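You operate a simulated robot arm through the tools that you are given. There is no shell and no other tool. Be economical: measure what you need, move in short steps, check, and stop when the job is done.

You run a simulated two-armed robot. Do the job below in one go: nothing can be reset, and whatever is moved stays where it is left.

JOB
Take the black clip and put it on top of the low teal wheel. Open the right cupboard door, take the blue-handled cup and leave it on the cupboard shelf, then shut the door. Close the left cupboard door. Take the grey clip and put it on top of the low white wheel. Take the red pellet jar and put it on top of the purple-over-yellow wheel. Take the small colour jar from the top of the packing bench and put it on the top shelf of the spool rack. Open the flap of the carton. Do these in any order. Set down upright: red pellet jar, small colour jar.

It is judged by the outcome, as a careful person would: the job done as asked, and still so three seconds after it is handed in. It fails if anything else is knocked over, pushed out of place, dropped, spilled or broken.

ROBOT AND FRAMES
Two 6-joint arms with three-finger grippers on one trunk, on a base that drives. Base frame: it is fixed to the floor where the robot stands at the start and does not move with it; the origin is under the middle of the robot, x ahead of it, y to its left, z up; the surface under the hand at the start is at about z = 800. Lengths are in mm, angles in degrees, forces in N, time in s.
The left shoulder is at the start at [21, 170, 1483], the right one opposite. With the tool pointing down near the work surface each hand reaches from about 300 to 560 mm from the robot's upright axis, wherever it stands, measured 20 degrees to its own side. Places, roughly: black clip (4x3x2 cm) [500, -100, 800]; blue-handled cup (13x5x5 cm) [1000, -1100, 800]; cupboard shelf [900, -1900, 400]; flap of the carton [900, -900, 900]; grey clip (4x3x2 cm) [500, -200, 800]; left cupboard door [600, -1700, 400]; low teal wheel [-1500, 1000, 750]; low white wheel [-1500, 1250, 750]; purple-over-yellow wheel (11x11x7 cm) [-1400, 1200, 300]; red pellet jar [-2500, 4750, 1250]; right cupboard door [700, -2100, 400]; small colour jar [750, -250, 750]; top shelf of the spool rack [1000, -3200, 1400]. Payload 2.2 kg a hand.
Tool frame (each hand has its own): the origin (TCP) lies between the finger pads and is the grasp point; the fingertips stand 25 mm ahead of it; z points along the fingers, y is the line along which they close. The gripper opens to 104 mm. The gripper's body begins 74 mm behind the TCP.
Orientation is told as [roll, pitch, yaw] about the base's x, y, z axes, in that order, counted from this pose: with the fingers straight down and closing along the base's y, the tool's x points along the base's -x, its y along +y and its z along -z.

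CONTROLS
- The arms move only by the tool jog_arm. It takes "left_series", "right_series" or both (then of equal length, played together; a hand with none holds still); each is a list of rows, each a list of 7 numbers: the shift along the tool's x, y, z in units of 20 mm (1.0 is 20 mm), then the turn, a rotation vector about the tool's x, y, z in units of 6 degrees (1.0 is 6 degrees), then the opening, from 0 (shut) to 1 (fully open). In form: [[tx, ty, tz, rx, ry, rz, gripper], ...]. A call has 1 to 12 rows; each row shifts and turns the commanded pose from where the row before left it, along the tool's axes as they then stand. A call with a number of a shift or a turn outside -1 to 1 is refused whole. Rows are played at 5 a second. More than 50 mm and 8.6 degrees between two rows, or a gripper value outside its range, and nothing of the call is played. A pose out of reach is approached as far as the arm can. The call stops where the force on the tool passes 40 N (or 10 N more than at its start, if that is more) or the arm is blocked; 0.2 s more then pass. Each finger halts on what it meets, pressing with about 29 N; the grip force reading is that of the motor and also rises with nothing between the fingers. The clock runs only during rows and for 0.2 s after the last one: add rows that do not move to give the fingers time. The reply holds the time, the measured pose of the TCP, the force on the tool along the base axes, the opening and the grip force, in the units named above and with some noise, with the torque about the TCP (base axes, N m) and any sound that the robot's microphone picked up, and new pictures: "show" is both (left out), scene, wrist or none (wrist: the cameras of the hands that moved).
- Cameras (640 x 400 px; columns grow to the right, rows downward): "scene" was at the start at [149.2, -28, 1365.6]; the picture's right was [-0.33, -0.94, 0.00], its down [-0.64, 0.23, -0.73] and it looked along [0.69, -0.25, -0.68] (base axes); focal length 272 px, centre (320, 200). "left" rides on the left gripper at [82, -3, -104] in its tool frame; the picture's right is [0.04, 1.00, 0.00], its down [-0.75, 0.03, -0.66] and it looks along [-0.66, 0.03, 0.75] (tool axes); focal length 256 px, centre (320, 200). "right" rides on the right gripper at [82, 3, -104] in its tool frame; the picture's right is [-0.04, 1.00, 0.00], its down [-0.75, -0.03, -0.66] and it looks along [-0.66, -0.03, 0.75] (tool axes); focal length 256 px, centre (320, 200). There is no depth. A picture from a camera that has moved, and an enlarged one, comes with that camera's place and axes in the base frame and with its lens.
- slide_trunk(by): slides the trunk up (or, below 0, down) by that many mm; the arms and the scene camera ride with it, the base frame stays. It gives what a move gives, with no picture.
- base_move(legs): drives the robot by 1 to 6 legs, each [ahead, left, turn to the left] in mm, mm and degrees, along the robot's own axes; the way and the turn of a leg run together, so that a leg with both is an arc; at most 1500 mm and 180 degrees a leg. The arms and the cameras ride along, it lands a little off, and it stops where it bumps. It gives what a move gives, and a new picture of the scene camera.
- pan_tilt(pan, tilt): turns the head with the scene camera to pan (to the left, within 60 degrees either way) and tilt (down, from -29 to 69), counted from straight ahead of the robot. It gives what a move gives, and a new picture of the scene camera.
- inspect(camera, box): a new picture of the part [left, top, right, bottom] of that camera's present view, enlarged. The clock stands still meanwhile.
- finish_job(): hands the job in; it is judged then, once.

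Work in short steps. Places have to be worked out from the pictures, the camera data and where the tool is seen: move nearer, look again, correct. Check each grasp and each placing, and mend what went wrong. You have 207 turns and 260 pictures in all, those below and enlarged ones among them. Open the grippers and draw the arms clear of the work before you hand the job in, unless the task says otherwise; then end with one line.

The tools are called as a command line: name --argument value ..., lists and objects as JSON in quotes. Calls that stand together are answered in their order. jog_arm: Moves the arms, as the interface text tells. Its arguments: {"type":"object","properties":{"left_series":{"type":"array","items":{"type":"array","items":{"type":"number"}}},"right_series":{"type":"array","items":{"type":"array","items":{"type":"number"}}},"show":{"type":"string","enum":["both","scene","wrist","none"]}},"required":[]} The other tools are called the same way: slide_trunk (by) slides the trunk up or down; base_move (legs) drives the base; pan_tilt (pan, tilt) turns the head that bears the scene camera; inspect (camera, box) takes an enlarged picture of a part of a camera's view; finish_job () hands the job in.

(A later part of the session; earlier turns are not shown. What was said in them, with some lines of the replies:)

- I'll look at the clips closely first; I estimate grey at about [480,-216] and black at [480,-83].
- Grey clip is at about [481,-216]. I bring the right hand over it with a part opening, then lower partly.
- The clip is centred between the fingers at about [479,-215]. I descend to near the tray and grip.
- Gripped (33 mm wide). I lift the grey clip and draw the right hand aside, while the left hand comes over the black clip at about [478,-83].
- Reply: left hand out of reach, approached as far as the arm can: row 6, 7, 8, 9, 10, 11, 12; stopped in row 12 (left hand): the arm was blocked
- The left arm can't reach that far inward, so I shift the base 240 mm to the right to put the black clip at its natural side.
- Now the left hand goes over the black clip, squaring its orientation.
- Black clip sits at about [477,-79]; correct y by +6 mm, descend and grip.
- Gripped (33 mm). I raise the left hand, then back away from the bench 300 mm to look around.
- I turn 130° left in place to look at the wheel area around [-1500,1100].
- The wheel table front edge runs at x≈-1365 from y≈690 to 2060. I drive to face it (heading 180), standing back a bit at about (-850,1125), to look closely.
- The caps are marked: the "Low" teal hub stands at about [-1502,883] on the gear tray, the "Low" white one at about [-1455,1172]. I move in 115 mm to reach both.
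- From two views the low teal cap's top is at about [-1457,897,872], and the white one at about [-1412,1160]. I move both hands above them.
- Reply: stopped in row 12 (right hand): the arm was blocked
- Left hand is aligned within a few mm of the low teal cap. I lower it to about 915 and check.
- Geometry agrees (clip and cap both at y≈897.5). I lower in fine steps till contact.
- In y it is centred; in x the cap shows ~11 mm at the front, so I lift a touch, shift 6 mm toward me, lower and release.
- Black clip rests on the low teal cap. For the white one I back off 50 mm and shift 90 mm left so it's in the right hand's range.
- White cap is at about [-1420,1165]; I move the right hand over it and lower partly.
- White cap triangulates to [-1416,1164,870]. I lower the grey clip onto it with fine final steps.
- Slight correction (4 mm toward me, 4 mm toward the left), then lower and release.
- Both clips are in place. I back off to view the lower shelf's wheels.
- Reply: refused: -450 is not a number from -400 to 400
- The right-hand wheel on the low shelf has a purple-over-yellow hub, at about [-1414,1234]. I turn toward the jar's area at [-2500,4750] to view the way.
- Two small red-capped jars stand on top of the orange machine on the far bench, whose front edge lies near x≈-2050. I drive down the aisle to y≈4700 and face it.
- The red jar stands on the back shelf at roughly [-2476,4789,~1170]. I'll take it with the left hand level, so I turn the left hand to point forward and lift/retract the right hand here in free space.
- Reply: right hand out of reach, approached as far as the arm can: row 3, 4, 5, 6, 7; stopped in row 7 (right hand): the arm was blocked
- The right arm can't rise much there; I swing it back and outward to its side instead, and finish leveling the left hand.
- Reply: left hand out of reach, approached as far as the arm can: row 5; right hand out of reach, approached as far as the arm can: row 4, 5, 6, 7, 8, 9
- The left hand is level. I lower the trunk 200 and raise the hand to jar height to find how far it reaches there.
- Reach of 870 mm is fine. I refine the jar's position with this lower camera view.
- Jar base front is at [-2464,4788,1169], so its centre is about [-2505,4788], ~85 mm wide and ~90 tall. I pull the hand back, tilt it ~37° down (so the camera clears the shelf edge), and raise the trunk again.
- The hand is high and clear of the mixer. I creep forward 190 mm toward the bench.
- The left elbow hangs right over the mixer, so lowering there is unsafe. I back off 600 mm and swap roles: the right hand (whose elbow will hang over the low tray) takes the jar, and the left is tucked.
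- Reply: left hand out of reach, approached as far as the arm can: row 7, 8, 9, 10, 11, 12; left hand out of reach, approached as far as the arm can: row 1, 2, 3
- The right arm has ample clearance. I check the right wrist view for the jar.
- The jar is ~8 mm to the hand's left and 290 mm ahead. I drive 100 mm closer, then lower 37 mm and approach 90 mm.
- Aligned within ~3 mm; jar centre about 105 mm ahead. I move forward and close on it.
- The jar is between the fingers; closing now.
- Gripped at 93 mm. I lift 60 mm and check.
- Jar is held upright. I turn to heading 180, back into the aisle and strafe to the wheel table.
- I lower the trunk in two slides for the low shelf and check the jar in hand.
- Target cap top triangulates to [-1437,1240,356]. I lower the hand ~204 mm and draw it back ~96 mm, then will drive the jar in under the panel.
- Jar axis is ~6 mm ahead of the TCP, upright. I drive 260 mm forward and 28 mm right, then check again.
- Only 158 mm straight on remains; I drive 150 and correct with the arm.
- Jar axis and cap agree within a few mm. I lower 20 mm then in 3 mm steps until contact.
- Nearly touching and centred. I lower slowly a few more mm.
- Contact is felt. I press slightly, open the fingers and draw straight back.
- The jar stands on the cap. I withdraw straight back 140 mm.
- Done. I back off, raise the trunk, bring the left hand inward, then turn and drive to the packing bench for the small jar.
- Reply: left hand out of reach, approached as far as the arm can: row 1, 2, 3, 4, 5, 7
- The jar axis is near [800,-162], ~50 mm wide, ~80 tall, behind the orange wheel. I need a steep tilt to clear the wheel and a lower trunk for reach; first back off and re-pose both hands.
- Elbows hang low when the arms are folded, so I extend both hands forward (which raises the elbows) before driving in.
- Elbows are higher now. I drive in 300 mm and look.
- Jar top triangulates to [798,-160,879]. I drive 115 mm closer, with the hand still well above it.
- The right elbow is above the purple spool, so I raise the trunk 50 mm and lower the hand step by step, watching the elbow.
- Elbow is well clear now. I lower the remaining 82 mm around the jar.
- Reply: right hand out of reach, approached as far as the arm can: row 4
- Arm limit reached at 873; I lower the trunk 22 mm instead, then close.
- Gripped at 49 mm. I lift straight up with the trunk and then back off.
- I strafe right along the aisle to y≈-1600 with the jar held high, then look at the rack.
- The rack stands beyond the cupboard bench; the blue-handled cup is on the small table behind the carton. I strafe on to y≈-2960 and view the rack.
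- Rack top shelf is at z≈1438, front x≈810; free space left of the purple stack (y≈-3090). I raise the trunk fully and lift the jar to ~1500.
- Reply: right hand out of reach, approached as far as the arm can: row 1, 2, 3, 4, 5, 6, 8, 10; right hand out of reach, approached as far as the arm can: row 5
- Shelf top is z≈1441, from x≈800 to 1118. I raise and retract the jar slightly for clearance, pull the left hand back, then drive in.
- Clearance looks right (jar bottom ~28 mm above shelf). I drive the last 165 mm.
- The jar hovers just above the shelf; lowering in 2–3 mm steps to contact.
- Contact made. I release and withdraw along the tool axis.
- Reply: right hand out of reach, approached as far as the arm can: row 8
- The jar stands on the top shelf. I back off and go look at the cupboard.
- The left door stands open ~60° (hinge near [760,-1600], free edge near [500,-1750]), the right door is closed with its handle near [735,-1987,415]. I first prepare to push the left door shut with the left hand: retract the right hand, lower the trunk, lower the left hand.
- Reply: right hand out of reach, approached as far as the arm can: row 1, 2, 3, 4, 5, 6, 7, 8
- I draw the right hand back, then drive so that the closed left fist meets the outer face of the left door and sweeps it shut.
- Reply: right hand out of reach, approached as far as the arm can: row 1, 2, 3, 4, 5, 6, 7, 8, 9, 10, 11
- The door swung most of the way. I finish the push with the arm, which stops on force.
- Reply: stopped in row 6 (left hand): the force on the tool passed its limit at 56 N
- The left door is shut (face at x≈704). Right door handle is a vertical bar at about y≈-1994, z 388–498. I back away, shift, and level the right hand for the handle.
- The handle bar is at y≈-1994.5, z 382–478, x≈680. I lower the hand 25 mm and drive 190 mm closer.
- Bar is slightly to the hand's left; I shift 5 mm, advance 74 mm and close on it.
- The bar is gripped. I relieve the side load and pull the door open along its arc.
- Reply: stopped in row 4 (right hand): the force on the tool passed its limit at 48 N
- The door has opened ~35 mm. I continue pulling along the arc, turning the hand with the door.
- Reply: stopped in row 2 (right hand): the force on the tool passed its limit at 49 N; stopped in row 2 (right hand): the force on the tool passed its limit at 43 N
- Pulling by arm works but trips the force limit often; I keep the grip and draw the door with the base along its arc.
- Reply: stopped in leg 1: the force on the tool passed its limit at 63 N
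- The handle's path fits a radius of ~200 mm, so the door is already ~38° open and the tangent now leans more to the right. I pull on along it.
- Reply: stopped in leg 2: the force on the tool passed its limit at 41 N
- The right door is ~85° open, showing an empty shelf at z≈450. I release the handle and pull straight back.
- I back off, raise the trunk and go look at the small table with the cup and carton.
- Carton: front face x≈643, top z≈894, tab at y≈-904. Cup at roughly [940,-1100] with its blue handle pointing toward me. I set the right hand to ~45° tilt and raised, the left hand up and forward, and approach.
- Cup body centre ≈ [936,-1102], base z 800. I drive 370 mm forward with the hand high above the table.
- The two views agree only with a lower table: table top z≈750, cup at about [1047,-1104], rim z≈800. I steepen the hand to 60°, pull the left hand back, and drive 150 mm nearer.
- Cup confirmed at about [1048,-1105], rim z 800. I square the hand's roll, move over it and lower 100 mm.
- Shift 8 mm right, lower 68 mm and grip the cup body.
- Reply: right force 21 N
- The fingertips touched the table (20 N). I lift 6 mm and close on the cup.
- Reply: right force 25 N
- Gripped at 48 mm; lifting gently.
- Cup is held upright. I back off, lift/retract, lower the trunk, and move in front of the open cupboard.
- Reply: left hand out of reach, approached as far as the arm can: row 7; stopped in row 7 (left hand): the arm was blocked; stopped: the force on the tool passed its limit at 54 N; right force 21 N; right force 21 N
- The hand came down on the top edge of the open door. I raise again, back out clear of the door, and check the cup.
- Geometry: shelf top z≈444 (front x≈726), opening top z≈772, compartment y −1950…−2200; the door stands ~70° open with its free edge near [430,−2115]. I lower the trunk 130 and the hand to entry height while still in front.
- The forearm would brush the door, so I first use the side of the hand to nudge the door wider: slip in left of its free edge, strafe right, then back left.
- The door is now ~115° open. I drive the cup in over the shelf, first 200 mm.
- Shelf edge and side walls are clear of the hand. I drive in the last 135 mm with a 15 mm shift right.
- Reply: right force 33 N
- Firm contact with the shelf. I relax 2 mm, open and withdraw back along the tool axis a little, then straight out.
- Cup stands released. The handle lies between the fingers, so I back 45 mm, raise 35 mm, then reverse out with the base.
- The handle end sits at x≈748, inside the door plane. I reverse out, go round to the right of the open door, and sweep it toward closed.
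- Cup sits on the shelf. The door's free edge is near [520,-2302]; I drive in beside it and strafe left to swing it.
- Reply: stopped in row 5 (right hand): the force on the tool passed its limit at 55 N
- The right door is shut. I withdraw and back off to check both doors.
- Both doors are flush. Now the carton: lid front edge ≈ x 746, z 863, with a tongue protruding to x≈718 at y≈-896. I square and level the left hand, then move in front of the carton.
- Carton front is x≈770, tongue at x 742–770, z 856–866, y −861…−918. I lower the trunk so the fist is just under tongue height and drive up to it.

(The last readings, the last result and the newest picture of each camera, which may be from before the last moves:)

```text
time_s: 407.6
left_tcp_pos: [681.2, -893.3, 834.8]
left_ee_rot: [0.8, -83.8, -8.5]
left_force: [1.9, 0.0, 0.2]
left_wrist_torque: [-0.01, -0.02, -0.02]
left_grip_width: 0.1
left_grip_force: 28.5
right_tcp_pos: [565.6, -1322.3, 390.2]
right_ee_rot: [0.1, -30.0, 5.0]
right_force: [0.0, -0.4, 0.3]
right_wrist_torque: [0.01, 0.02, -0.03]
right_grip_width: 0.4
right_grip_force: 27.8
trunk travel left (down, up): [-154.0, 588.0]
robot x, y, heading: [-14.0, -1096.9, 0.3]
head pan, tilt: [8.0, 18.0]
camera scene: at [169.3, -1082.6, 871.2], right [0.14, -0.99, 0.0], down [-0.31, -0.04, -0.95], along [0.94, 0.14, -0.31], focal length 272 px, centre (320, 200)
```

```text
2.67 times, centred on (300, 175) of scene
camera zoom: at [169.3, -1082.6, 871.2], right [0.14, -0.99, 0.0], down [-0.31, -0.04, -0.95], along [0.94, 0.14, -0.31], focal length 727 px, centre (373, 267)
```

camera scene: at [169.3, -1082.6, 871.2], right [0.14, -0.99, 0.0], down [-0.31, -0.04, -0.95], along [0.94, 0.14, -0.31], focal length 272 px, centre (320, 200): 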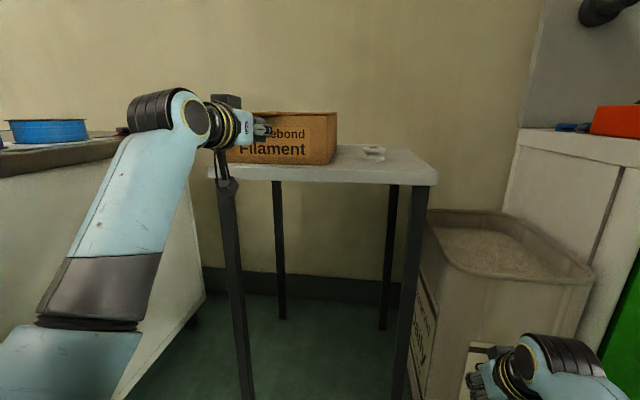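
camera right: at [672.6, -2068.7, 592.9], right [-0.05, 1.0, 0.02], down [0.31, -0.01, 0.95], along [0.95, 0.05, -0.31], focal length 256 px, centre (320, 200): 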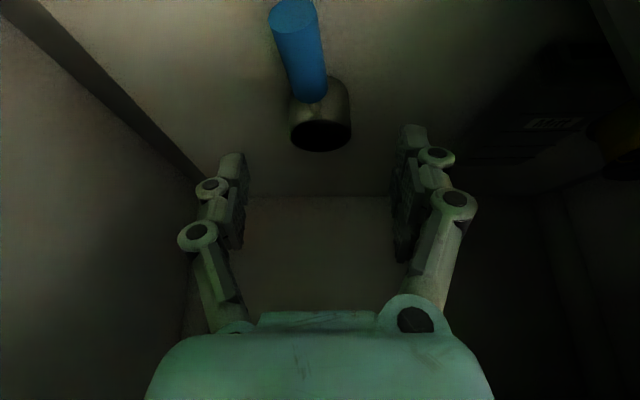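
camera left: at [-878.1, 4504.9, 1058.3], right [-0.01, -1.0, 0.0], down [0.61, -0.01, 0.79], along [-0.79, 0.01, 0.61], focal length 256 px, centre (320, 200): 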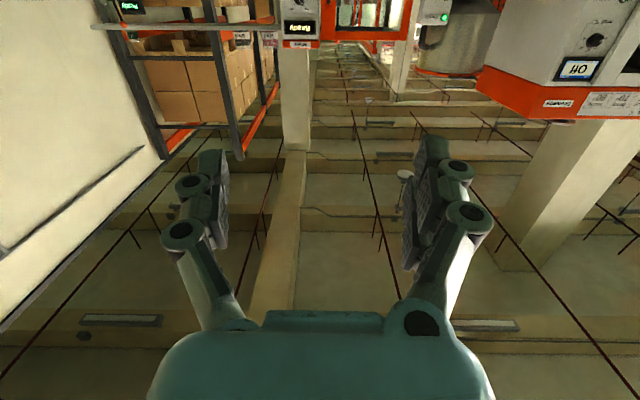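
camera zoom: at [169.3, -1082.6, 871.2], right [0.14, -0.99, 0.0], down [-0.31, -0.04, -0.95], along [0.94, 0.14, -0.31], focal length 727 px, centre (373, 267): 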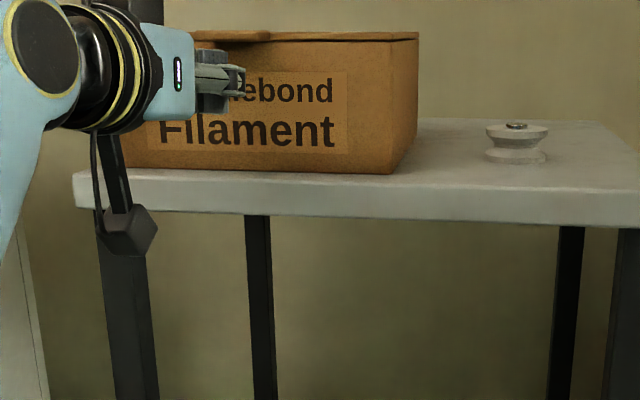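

Fist is just under the tongue level. I advance 52 mm with the arm (force-guarded) so the tips go under the tongue.

jog_arm --left_series '[[-0.1, 0.1, 0.65, 0, 0, 0, 0], [-0.1, 0.1, 0.65, 0, 0, 0, 0], [-0.1, 0.1, 0.65, 0, 0, 0, 0], [-0.1, 0.1, 0.65, 0, 0, 0, 0], [0, 0, 0, 0, 0, 0, 0]]' --show "none"

inspect --camera "scene" --box '[200, 80, 360, 200]'

inspect --camera "left" --box '[160, 0, 480, 250]'

```text
time_s: 408.8
left_tcp_pos: [735.0, -892.1, 837.2]
left_ee_rot: [0.7, -83.9, -8.8]
left_force: [-1.0, 0.1, -0.6]
left_wrist_torque: [0.01, 0.01, 0.01]
left_grip_width: 0.1
left_grip_force: 28.7
right_tcp_pos: [567.0, -1323.1, 389.5]
right_ee_rot: [0.1, -30.0, 5.1]
right_force: [0.1, -0.2, -0.3]
right_wrist_torque: [0.01, 0.01, 0.0]
right_grip_width: 0.2
right_grip_force: 28.6
trunk travel left (down, up): [-154.0, 588.0]
robot x, y, heading: [-13.0, -1096.2, 0.0]
head pan, tilt: [8.0, 18.0]
```

```text
3.33 times, centred on (280, 140) of scene
camera zoom: at [169.3, -1082.6, 871.2], right [0.14, -0.99, 0.0], down [-0.31, -0.04, -0.95], along [0.94, 0.14, -0.31], focal length 908 px, centre (453, 400)
```

zoom: 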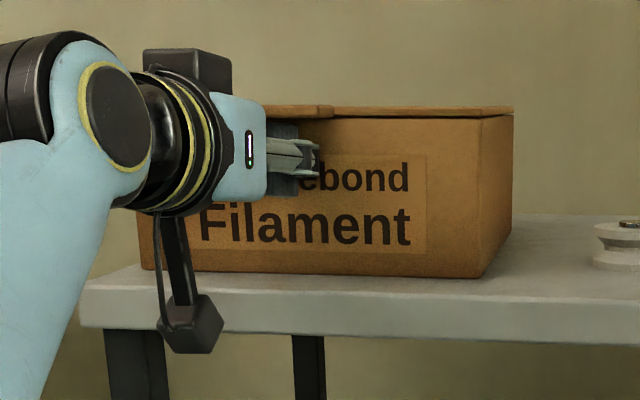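

```text
1.60 times, centred on (320, 125) of left
camera zoom: at [624.9, -879.5, 767.0], right [0.13, 0.99, -0.04], down [-0.56, 0.11, 0.82], along [0.82, -0.09, 0.57], focal length 410 px, centre (320, 320)
```

zoom: 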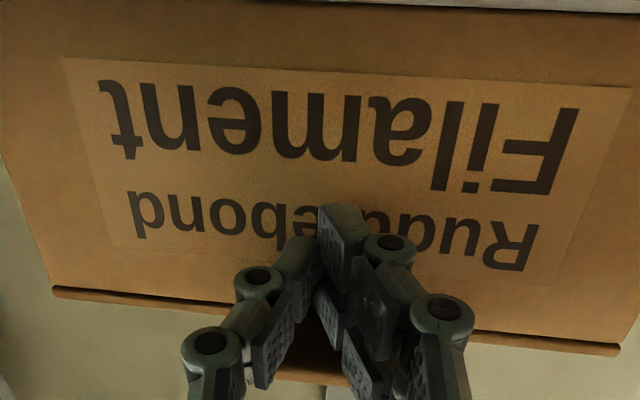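

Tips are beneath the tongue. I lift 80 mm while easing forward to follow the lid's arc.

jog_arm --left_series '[[-0.7, 0, 0, 0, 0, 0, 0], [-0.7, 0, 0, 0, 0, 0, 0], [-0.7, 0, 0.1, 0, 0, 0, 0], [-0.7, 0, 0.2, 0, 0, 0, 0], [-0.7, 0, 0.4, 0, 0, 0, 0], [-0.7, 0, 0.6, 0, 0, 0, 0], [0, 0, 0, 0, 0, 0, 0]]' --show "scene"

```text
time_s: 410.4
left_tcp_pos: [769.0, -897.6, 919.6]
left_ee_rot: [0.7, -83.8, -8.6]
left_force: [0.4, 0.1, 0.7]
left_wrist_torque: [0.0, 0.01, 0.0]
left_grip_width: 0.0
left_grip_force: 28.8
right_tcp_pos: [565.9, -1322.4, 390.8]
right_ee_rot: [0.0, -30.0, 5.1]
right_force: [-0.4, 0.5, -0.1]
right_wrist_torque: [0.0, 0.01, 0.02]
right_grip_width: 0.0
right_grip_force: 28.3
trunk travel left (down, up): [-154.0, 588.0]
robot x, y, heading: [-12.4, -1100.0, 0.4]
head pan, tilt: [8.0, 18.0]
camera scene: at [169.3, -1082.6, 871.1], right [0.14, -0.99, 0.0], down [-0.31, -0.04, -0.95], along [0.94, 0.14, -0.31], focal length 272 px, centre (320, 200)
```

scene: 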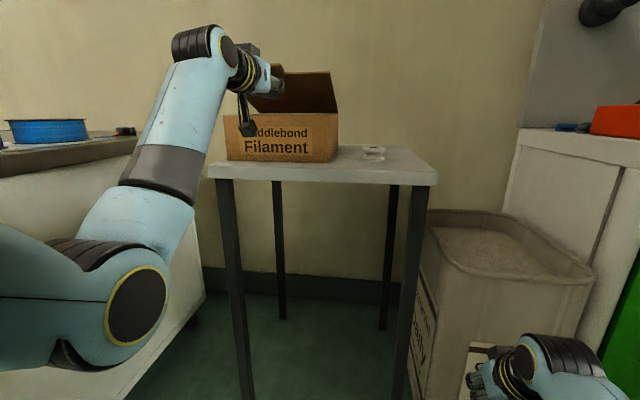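

The lid is coming up. I raise the right hand (to clear the bin later), then lift with the trunk and drive forward to carry the lid over.

jog_arm --right_series '[[-0.5, 0, -0.87, 0, 0, 0, 0], [-0.5, 0, -0.87, 0, 0, 0, 0], [-0.5, 0, -0.87, 0, 0, 0, 0], [-0.5, 0, -0.87, 0, 0, 0, 0], [-0.5, 0, -0.87, 0, 0, 0, 0], [-0.5, 0, -0.87, 0, 0, 0, 0], [-0.5, 0, -0.87, 0, 0, 0, 0], [-0.5, 0, -0.87, 0, 0, 0, 0], [-0.5, 0, -0.87, 0, 0, 0, 0], [-0.5, 0, -0.87, 0, 0, 0, 0], [-0.5, 0, -0.87, 0, 0, 0, 0], [-0.5, 0, -0.87, 0, 0, 0, 0]]' --show "none"

slide_trunk --by 85

base_move --legs '[[150, 0, 0]]'

```text
time_s: 413.0
left_tcp_pos: [768.9, -898.2, 919.2]
left_ee_rot: [0.8, -83.9, -8.6]
left_force: [-0.6, -0.1, -0.6]
left_wrist_torque: [0.0, 0.04, 0.01]
left_grip_width: 0.0
left_grip_force: 28.0
right_tcp_pos: [566.9, -1322.5, 631.3]
right_ee_rot: [0.1, -30.0, 5.0]
right_force: [0.0, -0.2, 0.0]
right_wrist_torque: [0.0, 0.02, 0.02]
right_grip_width: 0.1
right_grip_force: 28.4
trunk travel left (down, up): [-154.0, 588.0]
robot x, y, heading: [-13.2, -1093.7, -0.1]
head pan, tilt: [8.0, 18.0]
```

```text
time_s: 414.2
left_tcp_pos: [769.4, -897.0, 1004.4]
left_ee_rot: [0.7, -83.8, -8.6]
left_force: [-0.3, 0.0, -0.8]
left_wrist_torque: [-0.02, 0.02, 0.01]
left_grip_width: 0.3
left_grip_force: 28.2
right_tcp_pos: [566.3, -1322.6, 715.7]
right_ee_rot: [0.1, -29.9, 5.0]
right_force: [-0.1, 1.0, 1.0]
right_wrist_torque: [0.01, 0.0, -0.04]
right_grip_width: 0.0
right_grip_force: 28.4
trunk travel left (down, up): [-239.0, 503.0]
robot x, y, heading: [-12.6, -1094.6, 0.1]
head pan, tilt: [8.0, 18.0]
```

```text
time_s: 415.6
left_tcp_pos: [923.0, -898.4, 1002.9]
left_ee_rot: [0.6, -83.8, -8.7]
left_force: [0.1, 0.0, -0.4]
left_wrist_torque: [-0.01, 0.01, -0.02]
left_grip_width: 0.2
left_grip_force: 28.6
right_tcp_pos: [718.0, -1322.8, 715.6]
right_ee_rot: [0.2, -30.0, 4.7]
right_force: [1.1, 0.9, -0.8]
right_wrist_torque: [0.04, 0.01, 0.01]
right_grip_width: 0.0
right_grip_force: 28.1
trunk travel left (down, up): [-239.0, 503.0]
robot x, y, heading: [138.9, -1097.8, 0.1]
head pan, tilt: [8.0, 18.0]
camera scene: at [316.4, -1082.6, 958.9], right [0.14, -0.99, 0.0], down [-0.31, -0.04, -0.95], along [0.94, 0.13, -0.31], focal length 272 px, centre (320, 200)
```

scene: 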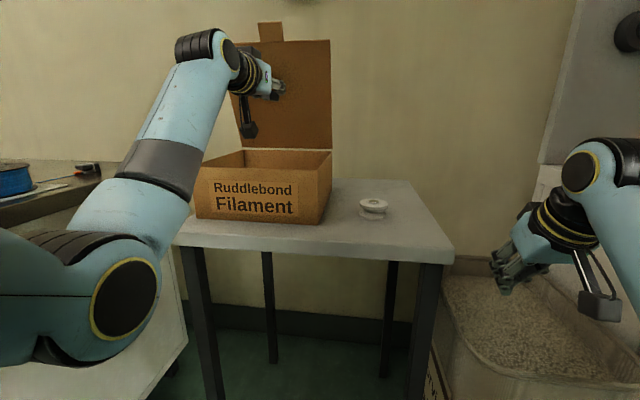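

The lid is near vertical. I raise 50 mm more and push forward past vertical.

slide_trunk --by 50

base_move --legs '[[110, 0, 0]]'

```text
time_s: 416.5
left_tcp_pos: [923.8, -898.4, 1052.8]
left_ee_rot: [0.5, -83.7, -8.6]
left_force: [-0.1, -0.9, -0.3]
left_wrist_torque: [0.01, 0.01, 0.0]
left_grip_width: 0.0
left_grip_force: 28.7
right_tcp_pos: [718.3, -1324.4, 765.9]
right_ee_rot: [0.0, -30.0, 4.9]
right_force: [0.4, -0.3, 0.0]
right_wrist_torque: [0.0, -0.01, 0.01]
right_grip_width: 0.0
right_grip_force: 28.2
trunk travel left (down, up): [-289.0, 453.0]
robot x, y, heading: [142.5, -1100.7, 0.1]
head pan, tilt: [8.0, 18.0]
```

```text
time_s: 417.7
left_tcp_pos: [1031.2, -898.6, 1053.4]
left_ee_rot: [0.6, -83.8, -8.7]
left_force: [0.2, -0.5, 0.1]
left_wrist_torque: [0.02, 0.0, -0.01]
left_grip_width: 0.0
left_grip_force: 28.5
right_tcp_pos: [826.2, -1324.1, 765.9]
right_ee_rot: [0.1, -29.9, 4.8]
right_force: [0.4, 0.2, -1.0]
right_wrist_torque: [-0.02, -0.02, -0.01]
right_grip_width: 0.2
right_grip_force: 28.3
trunk travel left (down, up): [-289.0, 453.0]
robot x, y, heading: [246.4, -1099.9, -0.1]
head pan, tilt: [8.0, 18.0]
camera scene: at [421.1, -1082.8, 1010.7], right [0.14, -0.99, 0.0], down [-0.31, -0.04, -0.95], along [0.94, 0.13, -0.31], focal length 272 px, centre (320, 200)
```

scene: 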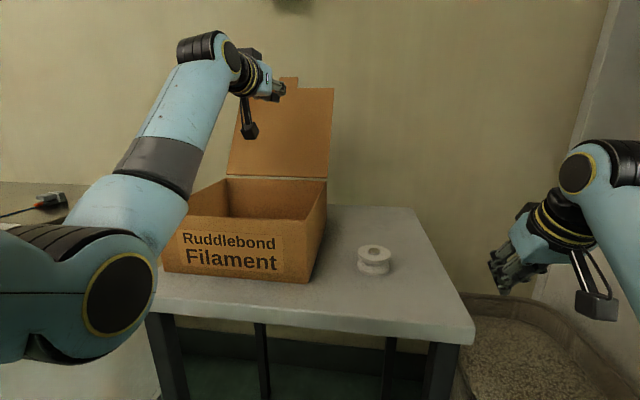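

The lid leans back past vertical. I withdraw and check that it stays open.

base_move --legs '[[-450, 0, 0]]'

slide_trunk --by 250

pan_tilt --pan 5 --tilt 25

```text
time_s: 420.4
left_tcp_pos: [574.1, -892.3, 1054.8]
left_ee_rot: [0.7, -83.9, -8.1]
left_force: [-0.3, 0.5, -0.6]
left_wrist_torque: [-0.01, 0.0, 0.01]
left_grip_width: 0.0
left_grip_force: 28.1
right_tcp_pos: [376.2, -1319.4, 765.9]
right_ee_rot: [0.1, -30.0, 5.5]
right_force: [-0.7, 0.4, 0.5]
right_wrist_torque: [0.0, 0.05, 0.0]
right_grip_width: 0.1
right_grip_force: 28.9
trunk travel left (down, up): [-289.0, 453.0]
robot x, y, heading: [-208.6, -1098.5, 0.6]
head pan, tilt: [8.0, 18.0]
camera scene: at [-33.5, -1083.5, 1011.0], right [0.15, -0.99, 0.0], down [-0.31, -0.05, -0.95], along [0.94, 0.14, -0.31], focal length 272 px, centre (320, 200)
```

scene: 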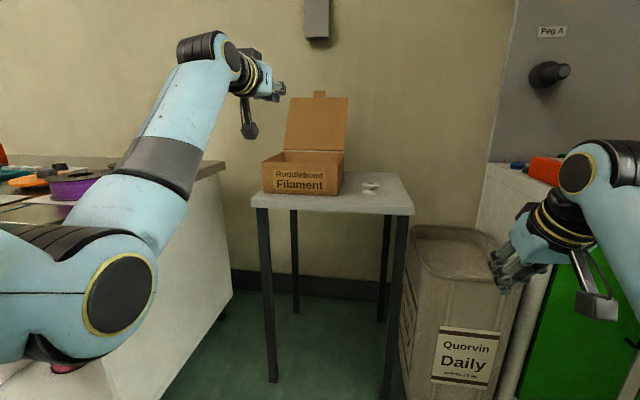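

```text
time_s: 423.0
left_tcp_pos: [574.5, -890.8, 1302.6]
left_ee_rot: [0.6, -83.9, -8.1]
left_force: [-0.2, 0.5, -0.6]
left_wrist_torque: [0.02, 0.0, -0.02]
left_grip_width: 0.0
left_grip_force: 28.4
right_tcp_pos: [376.3, -1318.2, 1016.4]
right_ee_rot: [0.1, -29.9, 5.4]
right_force: [0.3, 0.2, 0.4]
right_wrist_torque: [0.01, 0.03, 0.01]
right_grip_width: 0.2
right_grip_force: 28.2
trunk travel left (down, up): [-539.0, 203.0]
robot x, y, heading: [-211.6, -1099.4, 0.8]
head pan, tilt: [8.0, 18.0]
```

```text
time_s: 423.7
left_tcp_pos: [574.5, -892.8, 1302.8]
left_ee_rot: [0.8, -83.8, -8.1]
left_force: [-0.5, 0.4, -0.2]
left_wrist_torque: [0.02, 0.05, 0.0]
left_grip_width: 0.2
left_grip_force: 27.9
right_tcp_pos: [375.9, -1319.2, 1016.1]
right_ee_rot: [0.2, -29.9, 5.5]
right_force: [0.5, 0.5, -0.7]
right_wrist_torque: [-0.01, -0.02, 0.0]
right_grip_width: 0.1
right_grip_force: 28.3
trunk travel left (down, up): [-539.0, 203.0]
robot x, y, heading: [-205.1, -1097.5, 0.8]
head pan, tilt: [5.0, 25.0]
camera scene: at [-42.9, -1088.5, 1256.3], right [0.1, -0.99, 0.0], down [-0.42, -0.04, -0.91], along [0.9, 0.09, -0.42], focal length 272 px, centre (320, 200)
```

scene: 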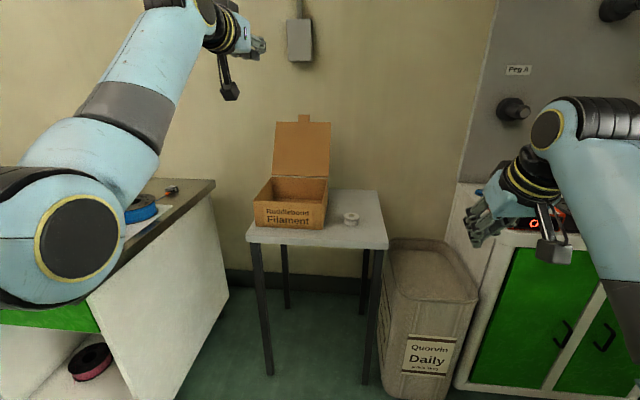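

The lid stays open. I back off a little, open both grippers, and finish.

base_move --legs '[[-350, 0, 0]]'

jog_arm --left_series '[[0, 0, 0, 0, 0, 0, 0.8], [0, 0, 0, 0, 0, 0, 0.8], [0, 0, 0, 0, 0, 0, 0.8], [0, 0, 0, 0, 0, 0, 0.8]]' --right_series '[[0, 0, 0, 0, 0, 0, 0.8], [0, 0, 0, 0, 0, 0, 0.8], [0, 0, 0, 0, 0, 0, 0.8], [0, 0, 0, 0, 0, 0, 0.8]]' --show "scene"

```text
time_s: 425.9
left_tcp_pos: [224.6, -896.3, 1304.7]
left_ee_rot: [0.6, -83.8, -8.1]
left_force: [-0.8, -0.3, 0.5]
left_wrist_torque: [0.02, -0.01, -0.02]
left_grip_width: 0.0
left_grip_force: 28.3
right_tcp_pos: [26.5, -1323.1, 1016.4]
right_ee_rot: [0.1, -30.0, 5.6]
right_force: [-0.2, 0.1, 1.2]
right_wrist_torque: [-0.03, 0.02, 0.01]
right_grip_width: 0.0
right_grip_force: 28.3
trunk travel left (down, up): [-539.0, 203.0]
robot x, y, heading: [-557.2, -1103.2, 0.9]
head pan, tilt: [5.0, 25.0]
camera scene: at [-393.0, -1093.2, 1256.4], right [0.1, -0.99, 0.0], down [-0.42, -0.04, -0.91], along [0.9, 0.09, -0.42], focal length 272 px, centre (320, 200)
```

scene: 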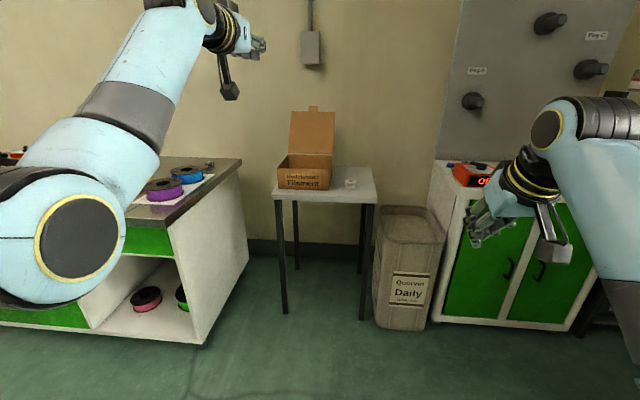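

```text
time_s: 426.9
left_tcp_pos: [225.3, -896.0, 1303.4]
left_ee_rot: [0.8, -83.8, -8.1]
left_force: [0.0, 0.4, 0.6]
left_wrist_torque: [0.01, 0.02, 0.02]
left_grip_width: 83.7
left_grip_force: 0.0
right_tcp_pos: [27.2, -1324.5, 1016.7]
right_ee_rot: [0.1, -30.1, 5.6]
right_force: [-0.1, -0.1, 0.4]
right_wrist_torque: [0.0, 0.03, 0.01]
right_grip_width: 83.5
right_grip_force: 0.0
trunk travel left (down, up): [-539.0, 203.0]
robot x, y, heading: [-558.0, -1101.8, 0.8]
head pan, tilt: [5.0, 25.0]
camera scene: at [-392.2, -1093.2, 1256.3], right [0.1, -0.99, 0.0], down [-0.42, -0.04, -0.91], along [0.9, 0.09, -0.42], focal length 272 px, centre (320, 200)
```

scene: 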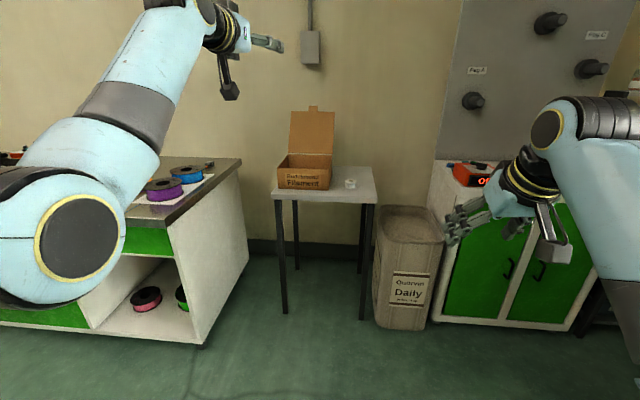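

All tasks are done, the doors are shut, the lid is open and the arms are clear with open grippers; I hand the job in.

finish_job

```text
The job is handed in.
```

I finished every part of the job and handed it in: both clips, both jars and the cup are in place, both cupboard doors are shut, and the carton lid is open. I checked each placing when I made it, but did not go back to look at the clips and jars again before handing in.
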